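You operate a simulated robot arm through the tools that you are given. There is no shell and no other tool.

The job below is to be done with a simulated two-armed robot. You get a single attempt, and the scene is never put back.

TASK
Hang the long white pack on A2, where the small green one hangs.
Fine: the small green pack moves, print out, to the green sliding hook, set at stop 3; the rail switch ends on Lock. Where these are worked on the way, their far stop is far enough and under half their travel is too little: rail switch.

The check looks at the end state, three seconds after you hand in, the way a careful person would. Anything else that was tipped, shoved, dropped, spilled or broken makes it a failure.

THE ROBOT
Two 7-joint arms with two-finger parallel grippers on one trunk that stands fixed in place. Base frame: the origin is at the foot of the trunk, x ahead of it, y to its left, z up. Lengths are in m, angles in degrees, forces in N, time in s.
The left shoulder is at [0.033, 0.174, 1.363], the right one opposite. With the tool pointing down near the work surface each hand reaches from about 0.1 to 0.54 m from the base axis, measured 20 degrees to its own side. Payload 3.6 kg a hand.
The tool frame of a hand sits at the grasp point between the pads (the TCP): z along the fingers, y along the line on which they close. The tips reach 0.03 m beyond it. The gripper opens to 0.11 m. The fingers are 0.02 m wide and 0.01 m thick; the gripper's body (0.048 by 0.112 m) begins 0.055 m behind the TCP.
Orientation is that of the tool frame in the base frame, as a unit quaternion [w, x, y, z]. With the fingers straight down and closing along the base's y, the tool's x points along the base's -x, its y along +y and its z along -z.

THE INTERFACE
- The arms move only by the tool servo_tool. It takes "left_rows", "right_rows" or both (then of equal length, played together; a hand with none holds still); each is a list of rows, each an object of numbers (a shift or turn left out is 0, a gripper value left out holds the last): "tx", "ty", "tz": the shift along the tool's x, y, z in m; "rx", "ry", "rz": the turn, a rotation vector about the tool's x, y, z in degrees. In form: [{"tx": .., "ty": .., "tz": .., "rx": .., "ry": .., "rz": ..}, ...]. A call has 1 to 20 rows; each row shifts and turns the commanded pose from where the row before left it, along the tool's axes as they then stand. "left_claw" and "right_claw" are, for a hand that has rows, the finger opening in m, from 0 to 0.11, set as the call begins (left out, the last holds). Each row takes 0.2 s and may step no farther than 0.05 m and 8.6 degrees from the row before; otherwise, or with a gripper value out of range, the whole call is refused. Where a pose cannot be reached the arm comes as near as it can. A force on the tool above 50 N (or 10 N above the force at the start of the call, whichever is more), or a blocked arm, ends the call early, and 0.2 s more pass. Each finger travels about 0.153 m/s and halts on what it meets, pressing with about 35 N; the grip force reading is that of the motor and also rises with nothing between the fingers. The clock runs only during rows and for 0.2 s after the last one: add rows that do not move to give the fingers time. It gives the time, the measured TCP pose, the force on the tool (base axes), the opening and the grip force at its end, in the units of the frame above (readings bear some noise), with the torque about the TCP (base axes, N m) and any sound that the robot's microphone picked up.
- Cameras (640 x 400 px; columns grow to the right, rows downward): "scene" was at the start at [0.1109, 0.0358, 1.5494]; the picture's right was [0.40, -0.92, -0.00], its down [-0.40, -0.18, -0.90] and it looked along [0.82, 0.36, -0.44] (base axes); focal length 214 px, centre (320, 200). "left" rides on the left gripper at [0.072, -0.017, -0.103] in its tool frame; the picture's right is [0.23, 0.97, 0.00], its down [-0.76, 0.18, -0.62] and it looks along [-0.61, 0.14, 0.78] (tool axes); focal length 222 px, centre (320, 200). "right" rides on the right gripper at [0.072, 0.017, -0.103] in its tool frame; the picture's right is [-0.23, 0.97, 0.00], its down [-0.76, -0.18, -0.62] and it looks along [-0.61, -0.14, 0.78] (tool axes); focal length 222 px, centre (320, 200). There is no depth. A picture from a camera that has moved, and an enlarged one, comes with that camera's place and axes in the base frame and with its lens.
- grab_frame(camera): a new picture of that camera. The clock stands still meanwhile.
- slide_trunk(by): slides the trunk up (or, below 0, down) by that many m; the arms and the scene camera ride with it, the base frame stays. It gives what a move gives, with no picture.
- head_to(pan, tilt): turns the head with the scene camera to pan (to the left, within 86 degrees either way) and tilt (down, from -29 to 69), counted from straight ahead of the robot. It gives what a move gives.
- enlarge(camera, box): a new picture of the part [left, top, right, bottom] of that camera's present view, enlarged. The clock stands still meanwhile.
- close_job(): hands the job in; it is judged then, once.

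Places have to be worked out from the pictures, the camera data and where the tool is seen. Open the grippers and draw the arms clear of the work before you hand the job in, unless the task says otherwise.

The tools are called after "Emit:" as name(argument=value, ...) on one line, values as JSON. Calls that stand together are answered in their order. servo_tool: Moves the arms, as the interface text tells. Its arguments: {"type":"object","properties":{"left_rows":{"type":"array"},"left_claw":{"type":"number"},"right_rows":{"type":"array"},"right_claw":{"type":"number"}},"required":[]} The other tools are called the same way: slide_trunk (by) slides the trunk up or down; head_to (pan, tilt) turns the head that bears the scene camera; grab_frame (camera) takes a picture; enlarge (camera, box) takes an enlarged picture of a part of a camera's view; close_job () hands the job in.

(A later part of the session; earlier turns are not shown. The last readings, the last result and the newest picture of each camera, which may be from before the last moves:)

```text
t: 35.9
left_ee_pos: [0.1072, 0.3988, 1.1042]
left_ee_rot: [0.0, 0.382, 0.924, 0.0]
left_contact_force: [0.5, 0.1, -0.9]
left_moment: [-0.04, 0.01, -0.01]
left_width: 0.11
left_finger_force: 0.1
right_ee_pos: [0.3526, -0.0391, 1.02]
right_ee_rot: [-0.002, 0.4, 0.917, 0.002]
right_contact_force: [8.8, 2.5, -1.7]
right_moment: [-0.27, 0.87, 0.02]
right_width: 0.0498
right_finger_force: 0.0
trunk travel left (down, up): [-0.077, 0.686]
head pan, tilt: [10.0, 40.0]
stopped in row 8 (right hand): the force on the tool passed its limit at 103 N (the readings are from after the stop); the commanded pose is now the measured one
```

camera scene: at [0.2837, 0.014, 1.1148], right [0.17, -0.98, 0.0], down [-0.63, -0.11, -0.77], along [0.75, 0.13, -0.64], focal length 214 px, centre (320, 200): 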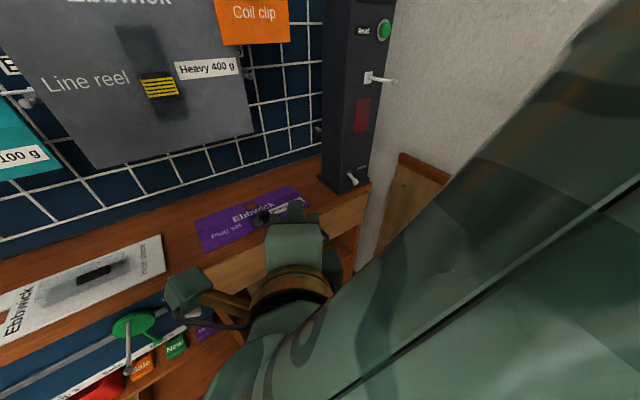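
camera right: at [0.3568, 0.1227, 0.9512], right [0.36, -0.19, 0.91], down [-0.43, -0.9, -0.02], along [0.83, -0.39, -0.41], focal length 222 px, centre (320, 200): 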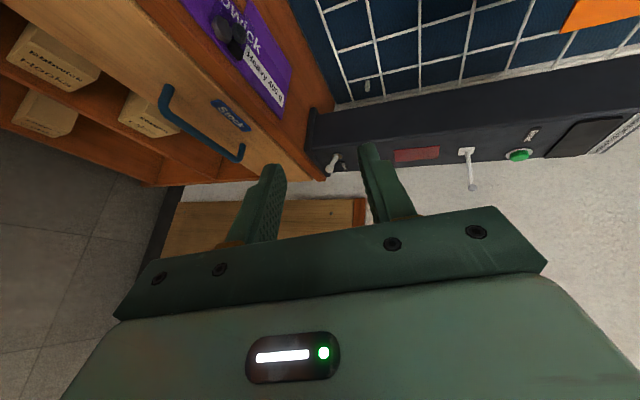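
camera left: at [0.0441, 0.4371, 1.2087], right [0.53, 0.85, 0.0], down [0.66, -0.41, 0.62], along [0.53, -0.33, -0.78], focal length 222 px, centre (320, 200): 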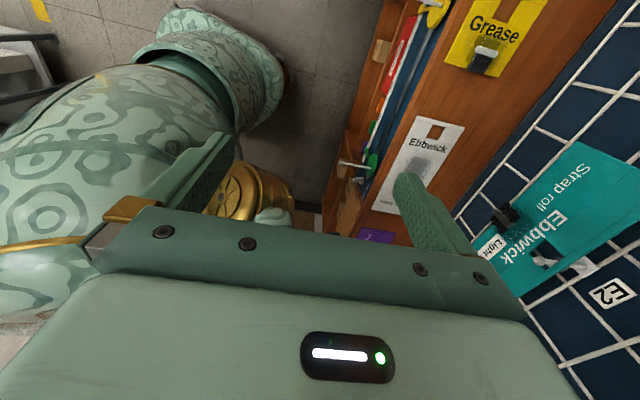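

The right hand touched the robot's own head/trunk. I back off forward and move it sideways (-y) instead.

Emit:
servo_tool(right_rows=[{"ty": 0.02}, {"tx": -0.02, "ty": -0.02}, {"tx": -0.02, "ty": -0.02}, {"tx": -0.025, "ty": -0.025}, {"tx": -0.025, "ty": -0.025}, {}])

Emit:
grab_frame(camera="right")

Emit:
grab_frame(camera="scene")

```text
t: 37.3
left_ee_pos: [0.107, 0.3983, 1.1049]
left_ee_rot: [0.0, 0.383, 0.924, 0.001]
left_contact_force: [0.5, 0.1, -0.4]
left_moment: [-0.02, 0.02, 0.0]
left_width: 0.1097
left_finger_force: 0.1
right_ee_pos: [0.3627, -0.1526, 1.0185]
right_ee_rot: [-0.002, 0.398, 0.917, 0.003]
right_contact_force: [-0.4, 0.3, -0.2]
right_moment: [-0.03, 0.02, -0.03]
right_width: 0.0499
right_finger_force: 0.0
trunk travel left (down, up): [-0.077, 0.686]
head pan, tilt: [10.0, 40.0]
```

```text
taken
camera right: at [0.3244, -0.0883, 1.1221], right [0.87, 0.5, 0.0], down [0.39, -0.68, 0.62], along [0.31, -0.54, -0.78], focal length 222 px, centre (320, 200)
```

right: 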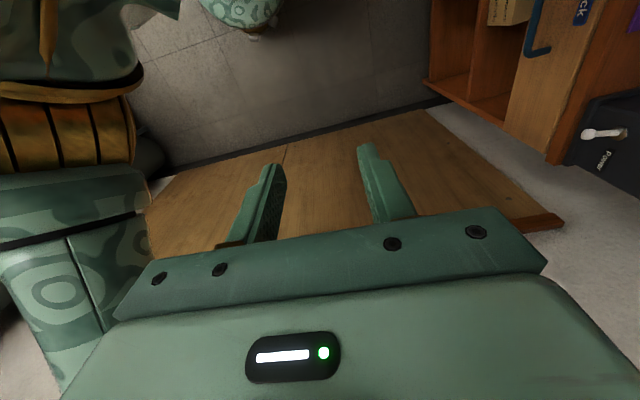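

```text
taken
camera scene: at [0.2838, 0.0141, 1.1147], right [0.17, -0.98, 0.0], down [-0.63, -0.11, -0.77], along [0.75, 0.13, -0.64], focal length 214 px, centre (320, 200)
```

scene: 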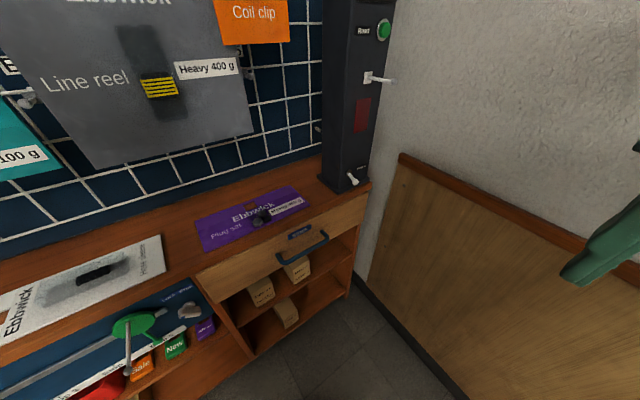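

Right hand is parked. I zoom in on the switch from this angle for better triangulation.

Emit:
enlarge(camera="scene", box=[100, 270, 228, 350])

Emit:
head_to(pan=60, tilt=50)

Emit:
grab_frame(camera="scene")

```text
5.00 times, centred on (164, 310) of scene
camera zoom: at [0.2838, 0.0141, 1.1147], right [0.17, -0.98, 0.0], down [-0.63, -0.11, -0.77], along [0.75, 0.13, -0.64], focal length 1072 px, centre (1100, -350)
```

zoom: 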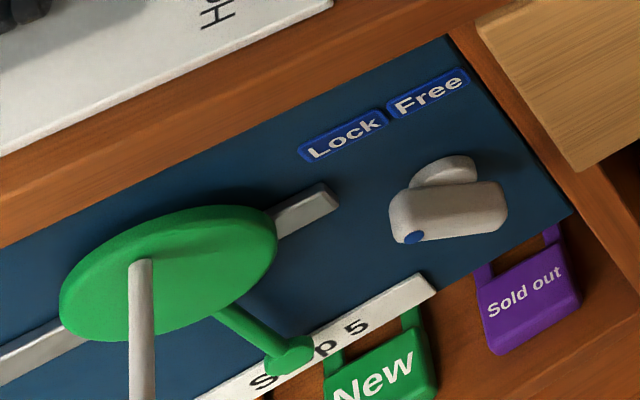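

```text
t: 38.5
left_ee_pos: [0.1065, 0.3975, 1.105]
left_ee_rot: [0.0, 0.383, 0.924, 0.0]
left_contact_force: [0.6, -0.4, 0.5]
left_moment: [0.01, -0.02, -0.02]
left_width: 0.1099
left_finger_force: 0.0
right_ee_pos: [0.3622, -0.1516, 1.0192]
right_ee_rot: [-0.001, 0.399, 0.917, 0.002]
right_contact_force: [0.3, 0.6, -0.8]
right_moment: [0.01, 0.01, -0.01]
right_width: 0.0501
right_finger_force: 0.0
trunk travel left (down, up): [-0.077, 0.686]
head pan, tilt: [60.0, 50.0]
```

```text
taken
camera scene: at [0.2385, 0.0657, 1.1006], right [0.87, -0.5, 0.0], down [-0.38, -0.66, -0.64], along [0.32, 0.56, -0.77], focal length 214 px, centre (320, 200)
```

scene: 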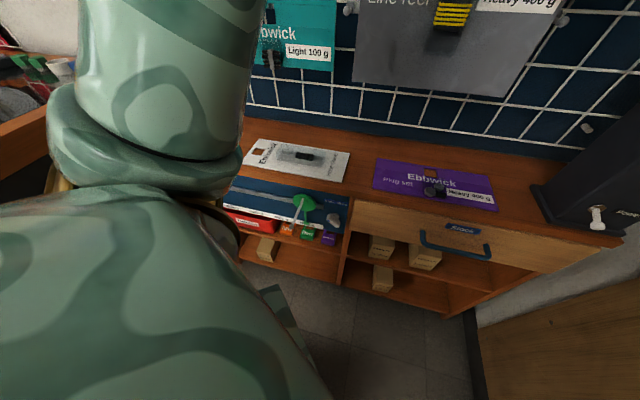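

I need a closer view of the knob; I rotate the left hand 90° (camera on the robot side) and move it toward the front of the rail.

Emit:
servo_tool(left_rows=[{"rz": -7.5}, {"rz": -7.5}, {"rz": -7.5}, {"rz": -7.5}, {"rz": -7.5}, {"rz": -7.5}, {"rz": -7.5}, {"rz": -7.5}, {"rz": -7.5}, {"rz": -7.5}, {"rz": -7.5}, {"rz": -7.5}, {}])

Emit:
servo_tool(left_rows=[{"ty": -0.03, "tz": 0.02}, {"ty": -0.03, "tz": 0.02}, {"ty": -0.03, "tz": 0.02}, {"ty": -0.03, "tz": 0.02}, {"ty": -0.03, "tz": 0.02}, {"ty": -0.03, "tz": 0.02}, {}])

Emit:
grab_frame(camera="left")

Emit:
grab_frame(camera="scene")

```text
t: 41.2
left_ee_pos: [0.1085, 0.3981, 1.1047]
left_ee_rot: [0.0, -0.383, 0.924, 0.0]
left_contact_force: [0.2, -0.3, -0.2]
left_moment: [0.0, 0.02, 0.0]
left_width: 0.11
left_finger_force: 0.0
right_ee_pos: [0.362, -0.1521, 1.0192]
right_ee_rot: [-0.001, 0.4, 0.917, 0.002]
right_contact_force: [-0.8, -0.5, 0.9]
right_moment: [-0.02, -0.02, 0.01]
right_width: 0.0502
right_finger_force: 0.0
trunk travel left (down, up): [-0.077, 0.686]
head pan, tilt: [60.0, 50.0]
```

```text
t: 42.1
left_ee_pos: [0.1724, 0.3358, 1.0484]
left_ee_rot: [-0.006, -0.383, 0.924, 0.006]
left_contact_force: [-10.7, 10.7, 3.7]
left_moment: [0.12, 0.19, -0.14]
left_width: 0.1029
left_finger_force: 0.0
right_ee_pos: [0.3615, -0.1518, 1.018]
right_ee_rot: [0.0, 0.399, 0.917, 0.003]
right_contact_force: [0.4, -0.6, 0.6]
right_moment: [0.03, 0.0, -0.04]
right_width: 0.0503
right_finger_force: 0.0
trunk travel left (down, up): [-0.077, 0.686]
head pan, tilt: [60.0, 50.0]
stopped in row 4 (left hand): the force on the tool passed its limit at 142 N (the readings are from after the stop); the commanded pose is now the measured one
```

```text
taken
camera left: at [0.134, 0.272, 1.1529], right [-0.85, 0.53, 0.02], down [0.42, 0.66, 0.62], along [0.32, 0.53, -0.78], focal length 222 px, centre (320, 200)
```

left: 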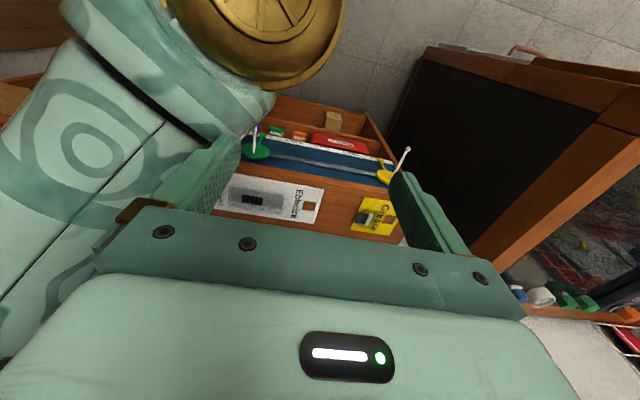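

```text
taken
camera scene: at [0.2386, 0.0656, 1.1006], right [0.87, -0.5, 0.0], down [-0.38, -0.66, -0.64], along [0.32, 0.56, -0.77], focal length 214 px, centre (320, 200)
```

scene: 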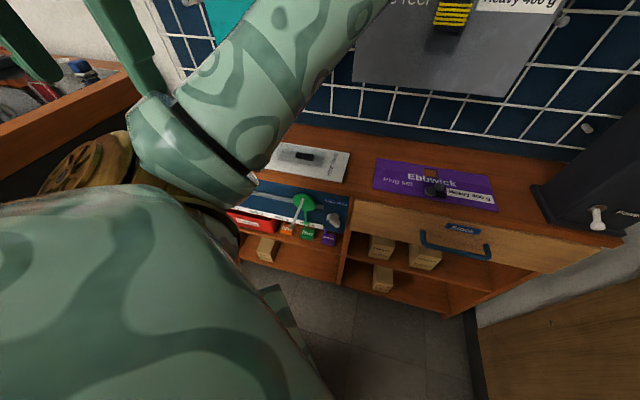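

The left finger bumped its own upper arm. I back off to the left, lower the hand with more forward distance so the arm unfolds, and look again.

Emit:
servo_tool(left_rows=[{"ty": 0.03}, {"ty": 0.02}, {"tx": -0.02, "tz": 0.03}, {"tx": -0.02, "tz": 0.03}, {"tz": 0.03}, {"tz": 0.03}, {}])

Emit:
grab_frame(camera="left")

Emit:
grab_frame(camera="scene")

```text
t: 43.7
left_ee_pos: [0.1628, 0.4114, 0.9394]
left_ee_rot: [-0.005, -0.384, 0.923, 0.005]
left_contact_force: [-0.7, 0.5, -0.5]
left_moment: [-0.01, -0.03, 0.01]
left_width: 0.11
left_finger_force: 0.0
left hand out of reach, approached as far as the arm can: row 6
right_ee_pos: [0.3629, -0.1514, 1.0192]
right_ee_rot: [-0.001, 0.4, 0.917, 0.003]
right_contact_force: [1.4, -0.3, 0.7]
right_moment: [-0.02, 0.04, -0.01]
right_width: 0.0499
right_finger_force: 0.0
trunk travel left (down, up): [-0.077, 0.686]
head pan, tilt: [60.0, 50.0]
```

```text
taken
camera left: at [0.1249, 0.3482, 1.0428], right [-0.85, 0.53, 0.01], down [0.42, 0.66, 0.62], along [0.32, 0.53, -0.78], focal length 222 px, centre (320, 200)
```

left: 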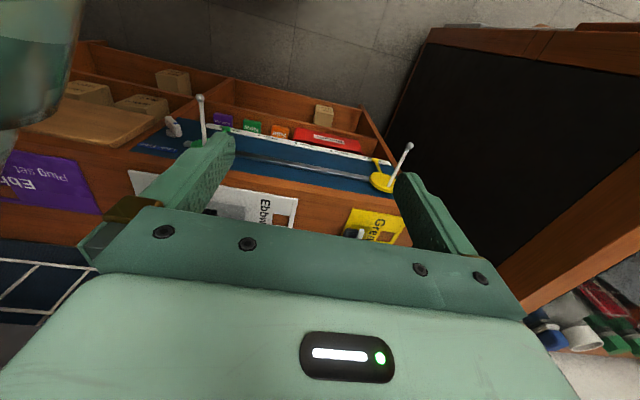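

```text
taken
camera scene: at [0.2385, 0.0656, 1.1006], right [0.87, -0.5, 0.0], down [-0.38, -0.66, -0.64], along [0.32, 0.56, -0.77], focal length 214 px, centre (320, 200)
```

scene: 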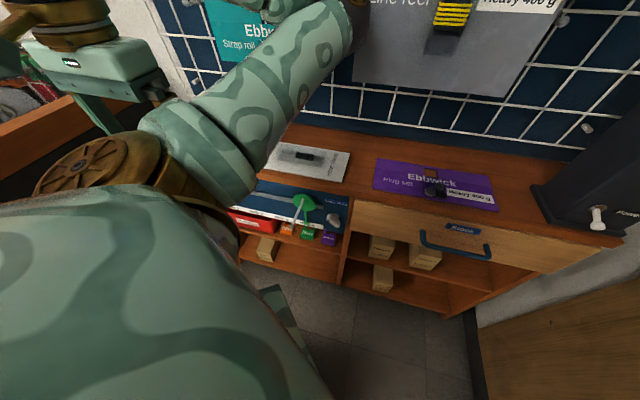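

The arm is cramped with the shoulder this low ("out of reach" at z 0.94). I check the elbow's distance to the packs before raising the trunk.

Emit:
head_to(pan=50, tilt=15)

Emit:
grab_frame(camera="scene")

```text
t: 44.7
left_ee_pos: [0.1621, 0.4121, 0.9388]
left_ee_rot: [-0.005, -0.383, 0.924, 0.005]
left_contact_force: [0.6, -0.1, 0.7]
left_moment: [0.0, 0.01, 0.03]
left_width: 0.1103
left_finger_force: 0.0
right_ee_pos: [0.3617, -0.1531, 1.0183]
right_ee_rot: [-0.002, 0.399, 0.917, 0.002]
right_contact_force: [0.2, 0.8, 0.6]
right_moment: [0.0, -0.03, -0.02]
right_width: 0.0501
right_finger_force: 0.1
trunk travel left (down, up): [-0.077, 0.686]
head pan, tilt: [50.0, 15.0]
```

```text
taken
camera scene: at [0.2601, 0.0706, 1.1542], right [0.77, -0.64, 0.0], down [-0.17, -0.2, -0.97], along [0.62, 0.74, -0.26], focal length 214 px, centre (320, 200)
```

scene: 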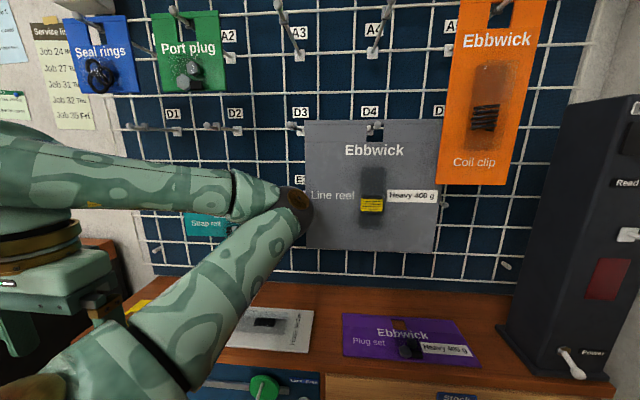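

The elbow extends forward close to the grey pack. I undo: raise and pull back the hand first, then check.

Emit:
servo_tool(left_rows=[{"tz": -0.03}, {"tz": -0.03}, {"tx": 0.02, "tz": -0.03}, {"tx": 0.02, "tz": -0.03}, {}])

Emit:
grab_frame(camera="scene")

```text
t: 45.9
left_ee_pos: [0.1356, 0.3843, 1.0609]
left_ee_rot: [-0.005, -0.384, 0.923, 0.005]
left_contact_force: [-0.4, 1.6, -0.6]
left_moment: [0.05, -0.01, 0.01]
left_width: 0.1101
left_finger_force: 0.2
right_ee_pos: [0.3639, -0.1516, 1.0188]
right_ee_rot: [-0.001, 0.4, 0.917, 0.003]
right_contact_force: [0.2, 0.2, 0.7]
right_moment: [0.01, -0.03, 0.0]
right_width: 0.05
right_finger_force: 0.1
trunk travel left (down, up): [-0.077, 0.686]
head pan, tilt: [50.0, 15.0]
```

```text
taken
camera scene: at [0.2603, 0.0707, 1.1542], right [0.77, -0.64, 0.0], down [-0.17, -0.2, -0.97], along [0.62, 0.74, -0.26], focal length 214 px, centre (320, 200)
```

scene: 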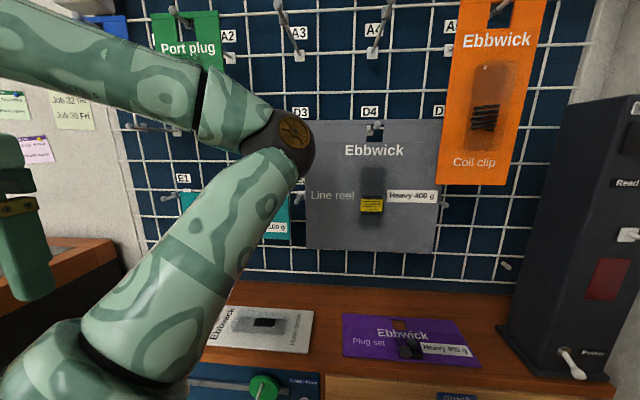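

Elbow is nearer but still in front of the D3/A3 hook tips. I raise the hand so the upper arm goes upright before lifting the trunk.

Emit:
servo_tool(left_rows=[{"tz": -0.03, "tx": 0.01}, {"tz": -0.03, "tx": 0.01}, {"tz": -0.03, "tx": 0.01}, {"tz": -0.03, "tx": 0.01, "ty": 0.02}, {"tz": -0.03, "ty": 0.02}, {}])

Emit:
grab_frame(camera="scene")

```text
t: 47.3
left_ee_pos: [0.0884, 0.3782, 1.197]
left_ee_rot: [-0.008, -0.384, 0.923, 0.005]
left_contact_force: [0.9, 0.5, 0.8]
left_moment: [-0.03, 0.0, 0.0]
left_width: 0.1101
left_finger_force: 0.0
left hand out of reach, approached as far as the arm can: row 5
right_ee_pos: [0.3616, -0.1516, 1.0189]
right_ee_rot: [-0.001, 0.4, 0.917, 0.002]
right_contact_force: [-0.2, 0.1, -0.5]
right_moment: [0.01, 0.0, 0.0]
right_width: 0.0503
right_finger_force: 0.1
trunk travel left (down, up): [-0.077, 0.686]
head pan, tilt: [50.0, 15.0]
```

```text
taken
camera scene: at [0.2598, 0.0705, 1.1544], right [0.77, -0.64, 0.0], down [-0.17, -0.2, -0.97], along [0.62, 0.74, -0.26], focal length 214 px, centre (320, 200)
```

scene: 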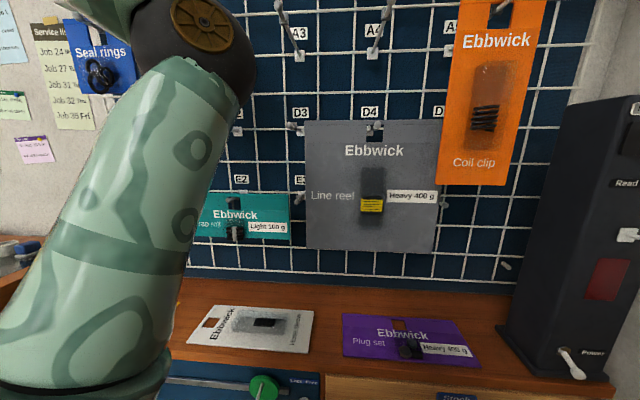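

The elbow is now well back. I raise the trunk in two steps.

Emit:
slide_trunk(by=0.2)

Emit:
slide_trunk(by=0.2)

Emit:
grab_frame(camera="scene")

```text
t: 49.5
left_ee_pos: [0.0878, 0.3763, 1.3981]
left_ee_rot: [-0.006, -0.384, 0.923, 0.005]
left_contact_force: [0.5, 0.0, -1.1]
left_moment: [-0.03, 0.0, -0.02]
left_width: 0.11
left_finger_force: 0.0
right_ee_pos: [0.3628, -0.1512, 1.2188]
right_ee_rot: [-0.002, 0.4, 0.917, 0.003]
right_contact_force: [0.8, 0.0, 0.1]
right_moment: [0.0, 0.02, 0.0]
right_width: 0.0504
right_finger_force: 0.0
trunk travel left (down, up): [-0.277, 0.486]
head pan, tilt: [50.0, 15.0]
```

```text
t: 51.6
left_ee_pos: [0.0866, 0.3778, 1.5982]
left_ee_rot: [-0.006, -0.384, 0.923, 0.005]
left_contact_force: [-0.2, -0.2, 0.2]
left_moment: [-0.03, 0.0, -0.02]
left_width: 0.11
left_finger_force: 0.1
right_ee_pos: [0.3628, -0.1522, 1.4174]
right_ee_rot: [-0.001, 0.4, 0.917, 0.002]
right_contact_force: [1.0, 0.3, -0.3]
right_moment: [-0.03, -0.02, -0.01]
right_width: 0.0501
right_finger_force: 0.1
trunk travel left (down, up): [-0.477, 0.286]
head pan, tilt: [50.0, 15.0]
```

```text
taken
camera scene: at [0.0869, 0.0704, 1.5674], right [0.77, -0.64, 0.0], down [-0.17, -0.2, -0.97], along [0.62, 0.74, -0.26], focal length 214 px, centre (320, 200)
```

scene: 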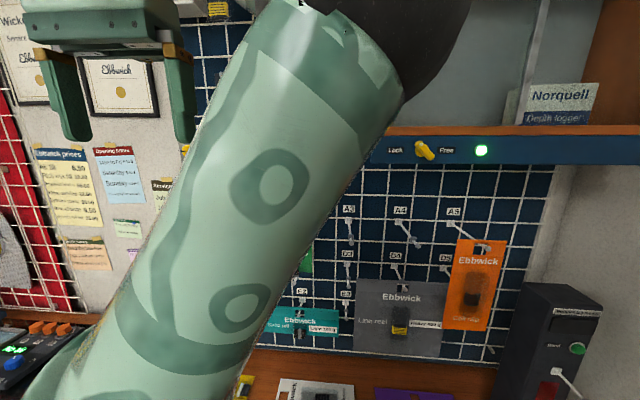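

Back at the original height. Now I lower the left hand step by step in front of the hooks, watching the elbow.

Emit:
servo_tool(left_rows=[{"tz": 0.04, "tx": -0.008}, {"tz": 0.04, "tx": -0.008}, {"tz": 0.04, "tx": -0.008}, {"tz": 0.04, "tx": -0.008}, {"tz": 0.04, "tx": -0.008}, {"tz": 0.04}, {"tz": 0.04}, {}])

Emit:
grab_frame(camera="scene")

```text
t: 53.5
left_ee_pos: [0.1133, 0.4123, 1.3234]
left_ee_rot: [-0.006, -0.383, 0.924, 0.005]
left_contact_force: [-0.4, -0.4, -0.3]
left_moment: [-0.05, 0.02, -0.02]
left_width: 0.1099
left_finger_force: 0.1
left hand out of reach, approached as far as the arm can: row 7
right_ee_pos: [0.3609, -0.1521, 1.4203]
right_ee_rot: [-0.001, 0.399, 0.917, 0.002]
right_contact_force: [-0.8, -0.7, 0.2]
right_moment: [0.0, -0.02, -0.03]
right_width: 0.0501
right_finger_force: 0.0
trunk travel left (down, up): [-0.477, 0.286]
head pan, tilt: [50.0, 15.0]
```

```text
taken
camera scene: at [0.0862, 0.07, 1.5676], right [0.77, -0.64, 0.0], down [-0.17, -0.2, -0.97], along [0.62, 0.74, -0.26], focal length 214 px, centre (320, 200)
```

scene: 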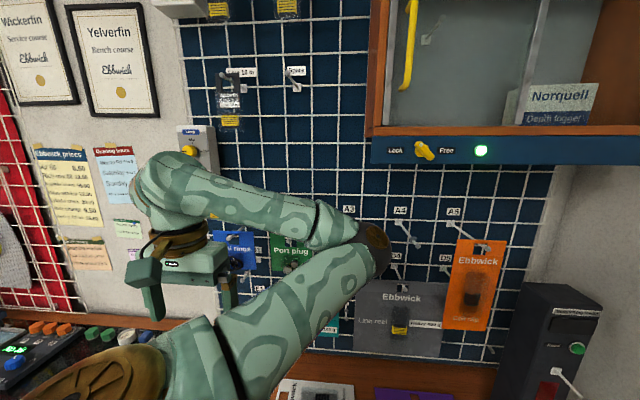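

The limit is the hand being too close to its own shoulder. I go out further from the wall side of the shoulder: raise, forward to n≈0.45, then move right along the wall to u≈0.03.

Emit:
servo_tool(left_rows=[{"tz": -0.04, "tx": -0.015}, {"tz": -0.04, "tx": -0.015}, {"tz": -0.04, "tx": -0.015}, {"tx": -0.02}, {"tx": -0.015, "ty": -0.03}, {"ty": -0.03}, {"ty": -0.03}, {"ty": -0.03}, {"ty": -0.03}, {"ty": -0.03}, {"ty": -0.03}, {}])

Emit:
grab_frame(camera="scene")

Emit:
grab_frame(camera="left")

```text
t: 56.0
left_ee_pos: [0.3135, 0.3896, 1.4387]
left_ee_rot: [-0.006, -0.383, 0.924, 0.006]
left_contact_force: [-0.2, -0.6, -0.2]
left_moment: [0.0, 0.0, -0.01]
left_width: 0.1099
left_finger_force: 0.1
left hand out of reach, approached as far as the arm can: row 9, 10, 11
right_ee_pos: [0.3624, -0.1508, 1.4196]
right_ee_rot: [-0.001, 0.399, 0.917, 0.002]
right_contact_force: [-1.2, 0.3, -0.7]
right_moment: [0.02, 0.0, 0.01]
right_width: 0.0501
right_finger_force: 0.1
trunk travel left (down, up): [-0.477, 0.286]
head pan, tilt: [50.0, 15.0]
```

```text
taken
camera scene: at [0.0864, 0.0708, 1.5675], right [0.77, -0.64, 0.0], down [-0.17, -0.2, -0.97], along [0.62, 0.74, -0.26], focal length 214 px, centre (320, 200)
```

scene: 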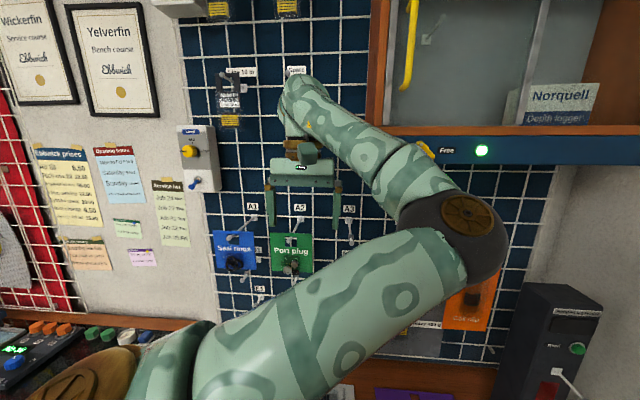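

```text
taken
camera left: at [0.2749, 0.3256, 1.5433], right [-0.85, 0.53, 0.01], down [0.42, 0.66, 0.62], along [0.32, 0.53, -0.78], focal length 222 px, centre (320, 200)
```

left: 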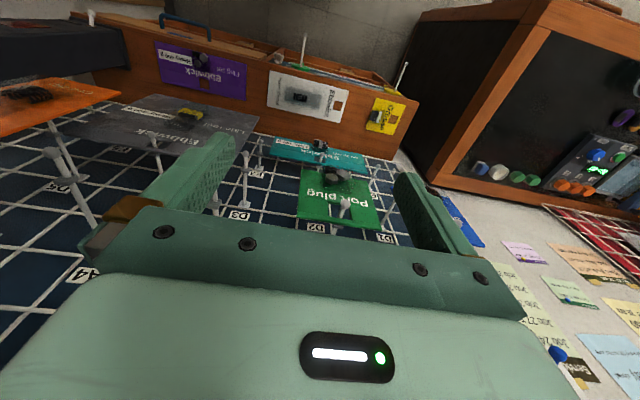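

The elbow swings inward (right). From here I try lowering straight down at n≈0.47 and watch how the arm unfolds.

Emit:
servo_tool(left_rows=[{"tx": 0.02}, {"tz": 0.04}, {"tz": 0.04}, {"tz": 0.04}, {"tz": 0.04}, {"tz": 0.04}, {}])

Emit:
grab_frame(camera="scene")

```text
t: 57.6
left_ee_pos: [0.2913, 0.3937, 1.245]
left_ee_rot: [-0.005, -0.383, 0.924, 0.005]
left_contact_force: [1.1, -0.4, -0.4]
left_moment: [0.0, -0.01, -0.01]
left_width: 0.1098
left_finger_force: 0.1
left hand out of reach, approached as far as the arm can: row 1, 6
right_ee_pos: [0.3625, -0.1522, 1.4188]
right_ee_rot: [-0.001, 0.4, 0.917, 0.002]
right_contact_force: [0.5, -0.5, 0.7]
right_moment: [-0.02, -0.01, 0.01]
right_width: 0.0503
right_finger_force: 0.2
trunk travel left (down, up): [-0.477, 0.286]
head pan, tilt: [50.0, 15.0]
```

```text
taken
camera scene: at [0.0867, 0.0701, 1.5675], right [0.77, -0.64, 0.0], down [-0.17, -0.2, -0.97], along [0.62, 0.74, -0.26], focal length 214 px, centre (320, 200)
```

scene: 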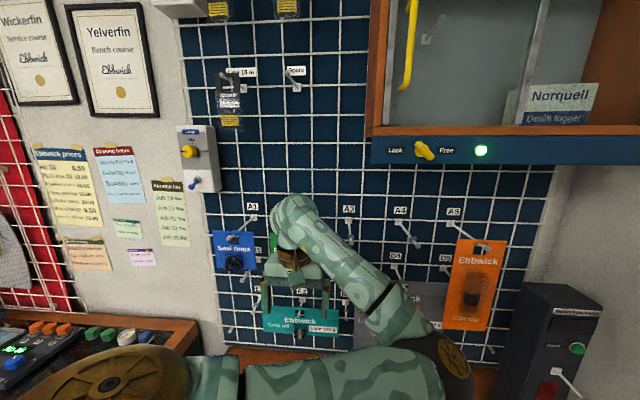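

The wrist can't pass that close to the shoulder. I'll shift the hand left along the wall at n≈0.48 (farther from the shoulder) and go down there.

Emit:
servo_tool(left_rows=[{"ty": 0.035}, {"ty": 0.035}, {"ty": 0.035}, {"ty": 0.035}, {"ty": 0.035}, {"ty": 0.035}, {}])

Emit:
grab_frame(camera="scene")

```text
t: 59.2
left_ee_pos: [0.1417, 0.5386, 1.2484]
left_ee_rot: [-0.006, -0.384, 0.923, 0.005]
left_contact_force: [-0.3, 0.4, 0.2]
left_moment: [0.02, 0.02, 0.02]
left_width: 0.11
left_finger_force: 0.0
right_ee_pos: [0.3636, -0.1516, 1.4169]
right_ee_rot: [-0.002, 0.4, 0.917, 0.003]
right_contact_force: [0.5, 0.1, -0.1]
right_moment: [0.01, 0.04, -0.02]
right_width: 0.0499
right_finger_force: 0.0
trunk travel left (down, up): [-0.477, 0.286]
head pan, tilt: [50.0, 15.0]
```

```text
taken
camera scene: at [0.0873, 0.0697, 1.5675], right [0.77, -0.64, 0.0], down [-0.17, -0.2, -0.97], along [0.62, 0.74, -0.26], focal length 214 px, centre (320, 200)
```

scene: 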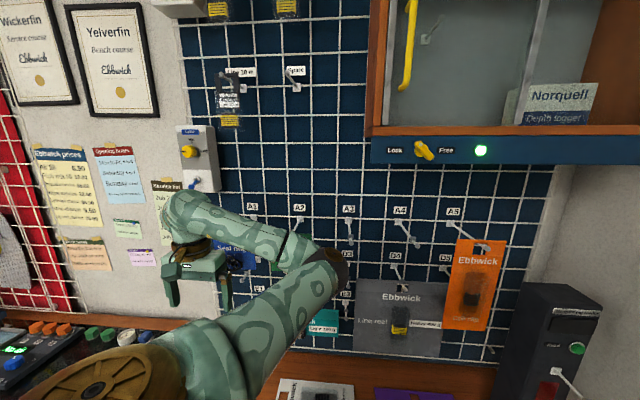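

The elbow can reach at most n≈0.55, so it stays clear of the hooks at this trunk height. I continue lowering here.

Emit:
servo_tool(left_rows=[{"tz": 0.04}, {"tz": 0.04}, {"tz": 0.04}, {"tz": 0.04}, {"tz": 0.04}, {"tz": 0.04}, {}])

Emit:
grab_frame(camera="scene")

Emit:
grab_frame(camera="left")

```text
t: 60.9
left_ee_pos: [0.139, 0.54, 1.0069]
left_ee_rot: [-0.006, -0.383, 0.924, 0.005]
left_contact_force: [0.2, 0.0, -0.7]
left_moment: [0.02, 0.02, 0.02]
left_width: 0.1096
left_finger_force: 0.1
right_ee_pos: [0.363, -0.1515, 1.4191]
right_ee_rot: [-0.002, 0.4, 0.917, 0.002]
right_contact_force: [-0.2, -0.2, 0.1]
right_moment: [-0.03, -0.05, -0.01]
right_width: 0.05
right_finger_force: 0.1
trunk travel left (down, up): [-0.477, 0.286]
head pan, tilt: [50.0, 15.0]
```

```text
taken
camera scene: at [0.0872, 0.0704, 1.5675], right [0.77, -0.64, 0.0], down [-0.17, -0.2, -0.97], along [0.62, 0.74, -0.26], focal length 214 px, centre (320, 200)
```

scene: 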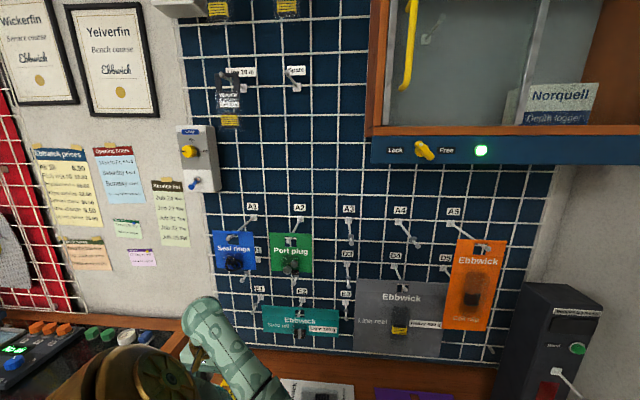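

```text
taken
camera left: at [0.101, 0.4768, 1.1118], right [-0.85, 0.53, 0.01], down [0.42, 0.66, 0.62], along [0.32, 0.53, -0.78], focal length 222 px, centre (320, 200)
```

left: 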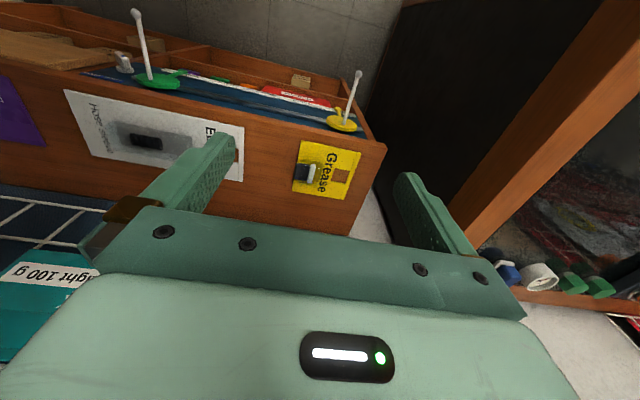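

The arm now hangs well and the board is clearly visible. I move right and lower in front of the rail to look at the switch.

Emit:
servo_tool(left_rows=[{"tz": 0.03, "tx": 0.01}, {"tz": 0.03, "tx": 0.01}, {"tz": 0.03, "tx": 0.01}, {"ty": -0.035, "tx": 0.01}, {"ty": -0.035, "tx": 0.01}, {"ty": -0.035, "tx": 0.01}, {"ty": -0.035}, {"ty": -0.035}, {"ty": -0.035}, {}])

Emit:
grab_frame(camera="left")

Emit:
enlarge(camera="left", box=[0, 0, 320, 200])

```text
t: 63.0
left_ee_pos: [0.2433, 0.3506, 0.9139]
left_ee_rot: [-0.006, -0.383, 0.924, 0.004]
left_contact_force: [0.3, -0.8, 0.1]
left_moment: [0.01, -0.03, 0.0]
left_width: 0.1101
left_finger_force: 0.1
right_ee_pos: [0.3619, -0.1503, 1.4188]
right_ee_rot: [-0.001, 0.399, 0.917, 0.002]
right_contact_force: [0.2, 0.5, 1.0]
right_moment: [-0.02, -0.04, -0.03]
right_width: 0.0503
right_finger_force: 0.0
trunk travel left (down, up): [-0.477, 0.286]
head pan, tilt: [50.0, 15.0]
```

```text
taken
camera left: at [0.2047, 0.2868, 1.0179], right [-0.85, 0.53, 0.01], down [0.42, 0.66, 0.62], along [0.32, 0.53, -0.78], focal length 222 px, centre (320, 200)
```

left: 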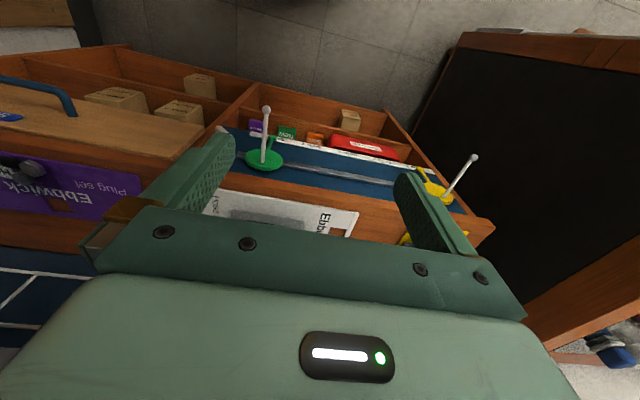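

```text
2.00 times, centred on (160, 100) of left
camera zoom: at [0.2047, 0.2868, 1.0179], right [-0.85, 0.53, 0.01], down [0.42, 0.66, 0.62], along [0.32, 0.53, -0.78], focal length 444 px, centre (640, 400)
```

zoom: 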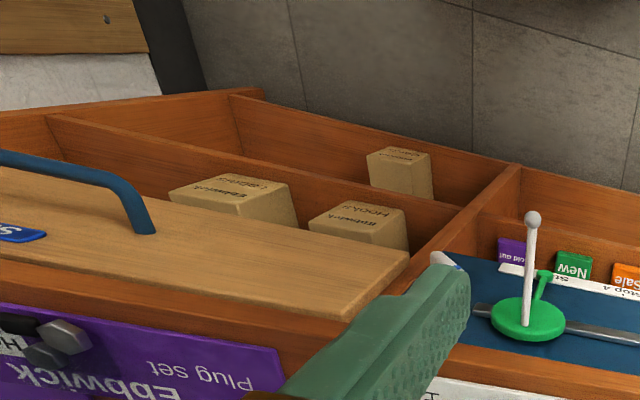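

The open finger hides the knob; I close the gripper and shift right to see it.

Emit:
servo_tool(left_rows=[{"ty": -0.03}, {"ty": -0.03}, {"ty": -0.01}, {}], left_claw=0.0)

Emit:
grab_frame(camera="left")

Emit:
enlarge(camera="left", box=[200, 60, 440, 210])

```text
t: 64.0
left_ee_pos: [0.2944, 0.3076, 0.912]
left_ee_rot: [-0.006, -0.383, 0.924, 0.005]
left_contact_force: [-0.7, 0.5, -0.2]
left_moment: [0.01, 0.0, -0.04]
left_width: 0.0
left_finger_force: 35.1
left hand out of reach, approached as far as the arm can: row 3
right_ee_pos: [0.363, -0.1521, 1.4184]
right_ee_rot: [-0.001, 0.399, 0.917, 0.002]
right_contact_force: [-0.2, 0.5, 0.0]
right_moment: [-0.01, 0.0, -0.02]
right_width: 0.0501
right_finger_force: 0.0
trunk travel left (down, up): [-0.477, 0.286]
head pan, tilt: [50.0, 15.0]
```

```text
taken
camera left: at [0.2569, 0.2429, 1.0149], right [-0.85, 0.53, 0.01], down [0.42, 0.66, 0.62], along [0.32, 0.53, -0.79], focal length 222 px, centre (320, 200)
```

left: 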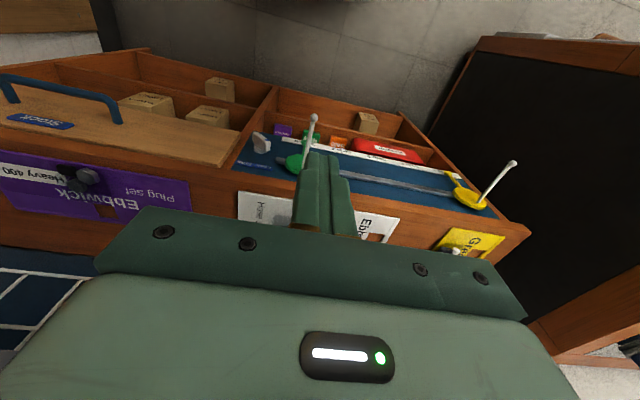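

```text
2.67 times, centred on (320, 135) of left
camera zoom: at [0.2569, 0.2429, 1.0149], right [-0.85, 0.53, 0.01], down [0.42, 0.66, 0.62], along [0.32, 0.53, -0.79], focal length 592 px, centre (320, 373)
```

zoom: 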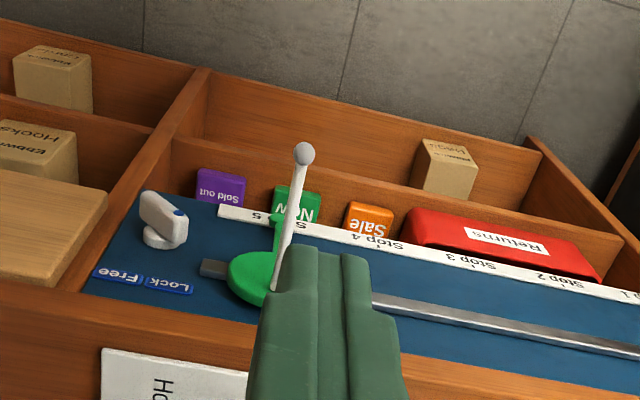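

Very helpful view: the bar's blue pointer end aims up-left at "Lock". Knob centre ≈ (n 0.54, u 0.072, z 0.636), stop 3 tick at u≈-0.17. I test lowering and leaning the closed fingers toward the panel (20° tilt) at u≈0.03.

Emit:
servo_tool(left_rows=[{"ry": -7, "tz": 0.02}, {"ry": -7, "tz": 0.02}, {"ry": -6, "tz": 0.02}, {"ty": -0.02, "tz": 0.02}, {"ty": -0.02}, {}])

Emit:
grab_frame(camera="left")

Emit:
head_to(pan=45, tilt=50)

Emit:
grab_frame(camera="scene")

```text
t: 65.5
left_ee_pos: [0.3334, 0.3297, 0.8294]
left_ee_rot: [0.155, -0.377, 0.911, 0.072]
left_contact_force: [0.3, 0.4, -0.4]
left_moment: [-0.01, 0.03, -0.01]
left_width: 0.0
left_finger_force: 34.8
left hand out of reach, approached as far as the arm can: row 1, 2, 3, 5
right_ee_pos: [0.362, -0.1509, 1.4192]
right_ee_rot: [-0.001, 0.4, 0.917, 0.002]
right_contact_force: [-0.4, 0.0, 0.3]
right_moment: [-0.02, 0.01, 0.01]
right_width: 0.0501
right_finger_force: 0.1
trunk travel left (down, up): [-0.477, 0.286]
head pan, tilt: [50.0, 15.0]
```

```text
taken
camera left: at [0.274, 0.2447, 0.903], right [-0.84, 0.54, -0.06], down [0.24, 0.48, 0.85], along [0.48, 0.7, -0.53], focal length 222 px, centre (320, 200)
```

left: 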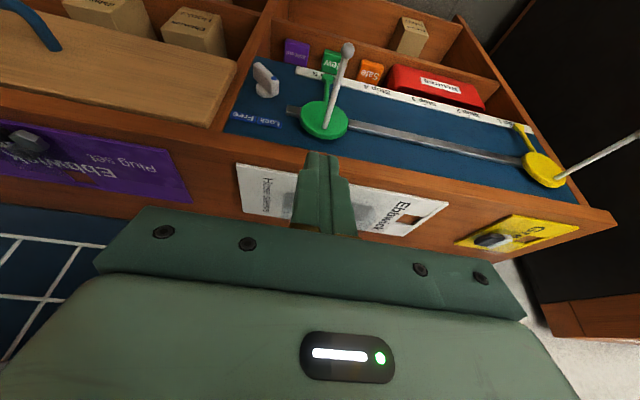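

```text
t: 66.5
left_ee_pos: [0.3348, 0.33, 0.8302]
left_ee_rot: [0.155, -0.377, 0.91, 0.071]
left_contact_force: [-0.6, -0.4, 0.8]
left_moment: [0.01, 0.0, 0.01]
left_width: 0.0
left_finger_force: 34.8
right_ee_pos: [0.3629, -0.1508, 1.4185]
right_ee_rot: [-0.001, 0.4, 0.917, 0.002]
right_contact_force: [-0.8, 0.7, -0.1]
right_moment: [0.03, 0.0, 0.0]
right_width: 0.0499
right_finger_force: 0.1
trunk travel left (down, up): [-0.477, 0.286]
head pan, tilt: [45.0, 50.0]
```

```text
taken
camera scene: at [0.0812, 0.0534, 1.5138], right [0.71, -0.71, 0.0], down [-0.54, -0.54, -0.64], along [0.45, 0.46, -0.77], focal length 214 px, centre (320, 200)
```

scene: 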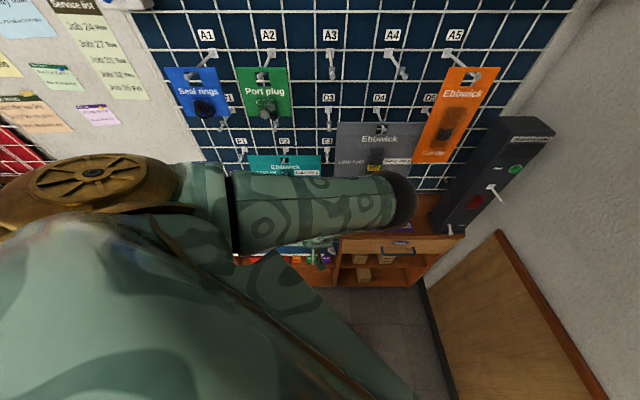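

The left arm is limited rightward at this height because it is folded; lower down it is more extended. I pull back in front of the peg's ball tip, lower, and then shift right.

Emit:
servo_tool(left_rows=[{"tx": 0.0208, "tz": 0.0244}, {"tx": 0.0208, "tz": 0.0244}, {"tx": 0.0208, "tz": 0.0244}, {"tx": 0.0208, "tz": 0.0244}, {"ty": -0.02}, {"ty": -0.02}, {}])

Emit:
grab_frame(camera="left")

```text
t: 67.4
left_ee_pos: [0.3115, 0.3133, 0.7239]
left_ee_rot: [0.154, -0.376, 0.911, 0.074]
left_contact_force: [-18.0, -17.4, 48.6]
left_moment: [-0.11, 0.36, 0.14]
left_width: 0.0
left_finger_force: 34.7
left hand out of reach, approached as far as the arm can: row 2, 3, 4
right_ee_pos: [0.3583, -0.154, 1.4184]
right_ee_rot: [-0.001, 0.399, 0.917, 0.002]
right_contact_force: [0.3, 1.1, -0.2]
right_moment: [-0.04, 0.11, 0.0]
right_width: 0.0504
right_finger_force: 0.0
trunk travel left (down, up): [-0.477, 0.286]
head pan, tilt: [45.0, 50.0]
stopped in row 4 (left hand): the force on the tool passed its limit at 198 N (the readings are from after the stop); the commanded pose is now the measured one
```

```text
taken
camera left: at [0.2527, 0.227, 0.7967], right [-0.84, 0.54, -0.06], down [0.24, 0.47, 0.85], along [0.48, 0.7, -0.53], focal length 222 px, centre (320, 200)
```

left: 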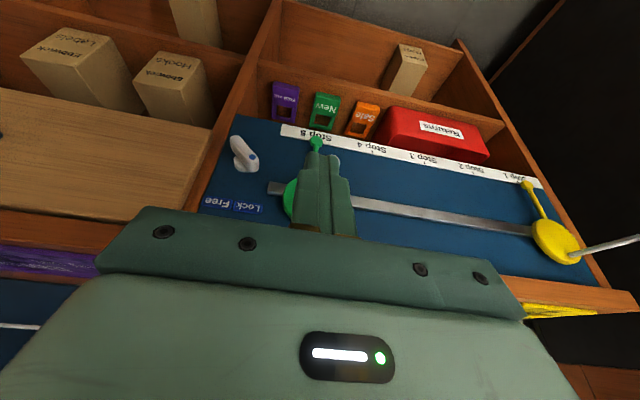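

The fingertips landed on the peg's ball tip. I back up at once and check the hook.

Emit:
servo_tool(left_rows=[{"tz": -0.03}, {"tx": 0.03}, {"tx": 0.02}, {}])

Emit:
enlarge(camera="left", box=[180, 60, 480, 248])

```text
t: 68.4
left_ee_pos: [0.308, 0.3187, 0.7232]
left_ee_rot: [0.151, -0.378, 0.911, 0.072]
left_contact_force: [-0.1, -1.7, 15.4]
left_moment: [0.06, -0.12, -0.04]
left_width: 0.0
left_finger_force: 35.1
left hand out of reach, approached as far as the arm can: row 1, 2, 3
right_ee_pos: [0.3612, -0.1519, 1.4174]
right_ee_rot: [0.0, 0.4, 0.917, 0.002]
right_contact_force: [-0.4, 0.7, -0.3]
right_moment: [0.01, -0.03, 0.02]
right_width: 0.0501
right_finger_force: 0.0
trunk travel left (down, up): [-0.477, 0.286]
head pan, tilt: [45.0, 50.0]
```

```text
2.13 times, centred on (330, 154) of left
camera zoom: at [0.2491, 0.2324, 0.7979], right [-0.84, 0.54, -0.06], down [0.25, 0.48, 0.84], along [0.48, 0.7, -0.54], focal length 473 px, centre (299, 298)
```

zoom: 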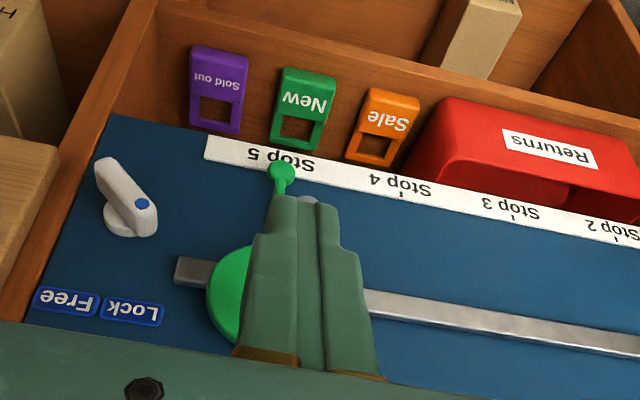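

The arm is at a joint limit here; I move up and left, back into its comfortable range.

Emit:
servo_tool(left_rows=[{"tz": -0.03, "ty": 0.01}, {"tz": -0.03, "ty": 0.02}, {"tz": -0.03, "ty": 0.03}, {}])

Emit:
grab_frame(camera="scene")

Emit:
grab_frame(camera="left")

```text
t: 69.4
left_ee_pos: [0.2527, 0.3521, 0.8092]
left_ee_rot: [0.154, -0.377, 0.911, 0.073]
left_contact_force: [0.6, 0.5, 1.0]
left_moment: [-0.02, -0.02, 0.02]
left_width: 0.0002
left_finger_force: 34.6
left hand out of reach, approached as far as the arm can: row 1, 2
right_ee_pos: [0.3619, -0.1512, 1.4177]
right_ee_rot: [-0.001, 0.4, 0.917, 0.002]
right_contact_force: [-0.1, 0.0, -0.4]
right_moment: [-0.02, -0.02, -0.01]
right_width: 0.05
right_finger_force: 0.1
trunk travel left (down, up): [-0.477, 0.286]
head pan, tilt: [45.0, 50.0]
```

```text
taken
camera scene: at [0.0814, 0.0531, 1.5137], right [0.71, -0.71, 0.0], down [-0.54, -0.54, -0.64], along [0.45, 0.45, -0.77], focal length 214 px, centre (320, 200)
```

scene: 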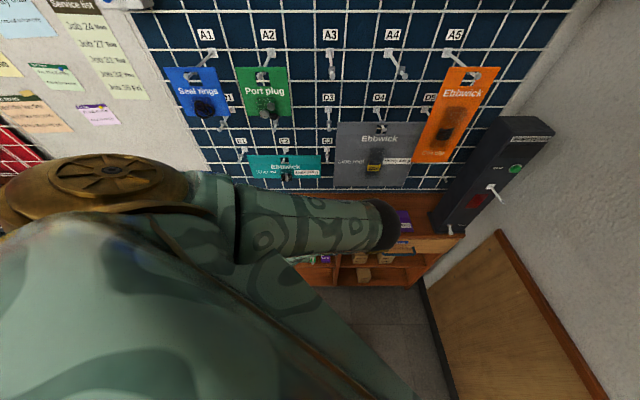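

```text
taken
camera left: at [0.1928, 0.2655, 0.8826], right [-0.84, 0.54, -0.06], down [0.24, 0.48, 0.85], along [0.48, 0.7, -0.53], focal length 222 px, centre (320, 200)
```

left: 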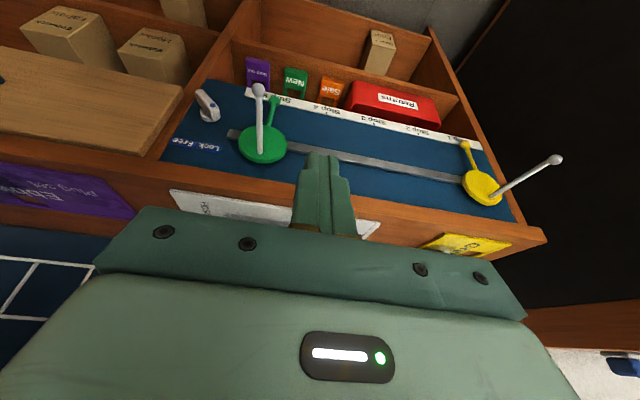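

Recovered, hook unaffected. The wrist yaw may be the limiting joint, so I undo the tilt, yaw back by 45–90° and test how far right the hand can go.

Emit:
servo_tool(left_rows=[{"ry": 7, "tz": -0.01}, {"ry": 7, "tz": -0.01}, {"ry": 6, "tz": -0.01}, {"rz": 7.5}, {"rz": 7.5}, {"rz": 7.5}, {"rz": 7.5}, {"rz": 7.5}, {"rz": 7.5}, {}])

Emit:
servo_tool(left_rows=[{"tx": -0.02, "ty": -0.025}, {"tx": -0.02, "ty": -0.025}, {"tx": -0.02, "ty": -0.025}, {"tx": -0.02, "ty": -0.02}, {}])

Emit:
grab_frame(camera="scene")

```text
t: 71.6
left_ee_pos: [0.249, 0.3458, 0.8395]
left_ee_rot: [-0.01, -0.001, 1.0, 0.004]
left_contact_force: [-0.9, -0.2, 0.2]
left_moment: [-0.04, 0.0, -0.01]
left_width: 0.0
left_finger_force: 34.8
right_ee_pos: [0.3619, -0.1524, 1.4186]
right_ee_rot: [-0.002, 0.4, 0.917, 0.001]
right_contact_force: [0.3, -1.0, -0.4]
right_moment: [-0.01, 0.01, -0.03]
right_width: 0.0502
right_finger_force: 0.0
trunk travel left (down, up): [-0.477, 0.286]
head pan, tilt: [45.0, 50.0]
```

```text
t: 72.8
left_ee_pos: [0.3366, 0.2703, 0.8308]
left_ee_rot: [-0.009, -0.001, 1.0, 0.003]
left_contact_force: [0.6, 0.2, 0.7]
left_moment: [0.01, 0.0, 0.01]
left_width: 0.0001
left_finger_force: 35.1
left hand out of reach, approached as far as the arm can: row 3, 4
right_ee_pos: [0.3609, -0.1517, 1.4188]
right_ee_rot: [-0.002, 0.399, 0.917, 0.001]
right_contact_force: [0.2, -0.7, -0.4]
right_moment: [0.01, 0.0, -0.03]
right_width: 0.0502
right_finger_force: 0.1
trunk travel left (down, up): [-0.477, 0.286]
head pan, tilt: [45.0, 50.0]
```

```text
taken
camera scene: at [0.0808, 0.0534, 1.5138], right [0.71, -0.71, 0.0], down [-0.54, -0.54, -0.64], along [0.45, 0.45, -0.77], focal length 214 px, centre (320, 200)
```

scene: 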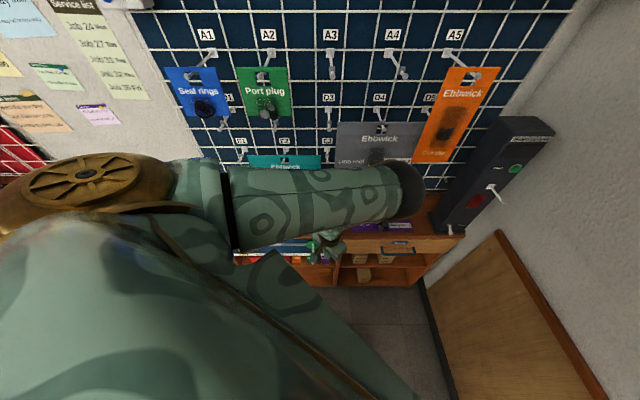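

Yawing helped (u=0.047 now). I yaw another 45° and test reaching u≈0.1.

Emit:
servo_tool(left_rows=[{"rz": 7.5}, {"rz": 7.5}, {"rz": 7.5}, {"rz": 7.5}, {"rz": 7.5}, {"rz": 7.5}, {"tx": -0.03}, {"tx": -0.03}, {}])

Emit:
grab_frame(camera="left")

```text
t: 74.8
left_ee_pos: [0.3822, 0.2415, 0.8221]
left_ee_rot: [-0.01, 0.382, 0.924, -0.001]
left_contact_force: [1.4, -0.1, 0.4]
left_moment: [-0.01, -0.01, -0.01]
left_width: 0.0
left_finger_force: 34.8
left hand out of reach, approached as far as the arm can: row 7, 8
right_ee_pos: [0.3611, -0.1511, 1.4184]
right_ee_rot: [-0.002, 0.399, 0.917, 0.002]
right_contact_force: [-1.0, 1.4, 0.4]
right_moment: [0.02, 0.0, 0.0]
right_width: 0.0499
right_finger_force: 0.0
trunk travel left (down, up): [-0.477, 0.286]
head pan, tilt: [45.0, 50.0]
```

```text
taken
camera left: at [0.3216, 0.2799, 0.927], right [0.53, 0.85, -0.01], down [0.68, -0.41, 0.61], along [0.52, -0.32, -0.79], focal length 222 px, centre (320, 200)
```

left: 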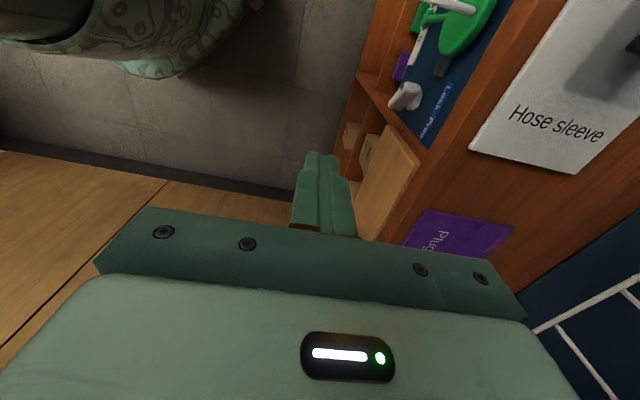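

Now the hand reaches u≈0.10. I zoom at the knob from this side for its profile.

Emit:
enlarge(camera="left", box=[340, 0, 560, 160])

```text
2.50 times, centred on (450, 80) of left
camera zoom: at [0.3216, 0.2799, 0.927], right [0.53, 0.85, -0.01], down [0.68, -0.41, 0.61], along [0.52, -0.32, -0.79], focal length 555 px, centre (-5, 500)
```

zoom: 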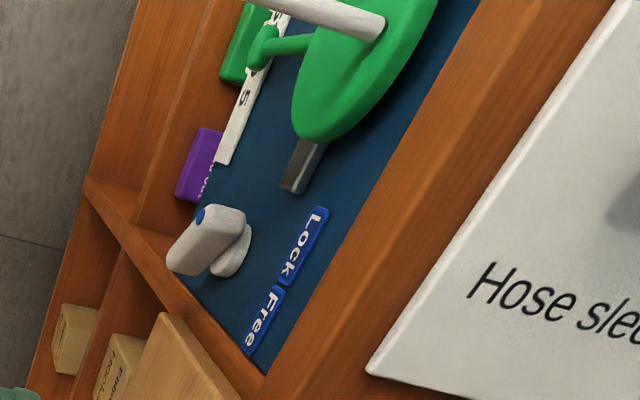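

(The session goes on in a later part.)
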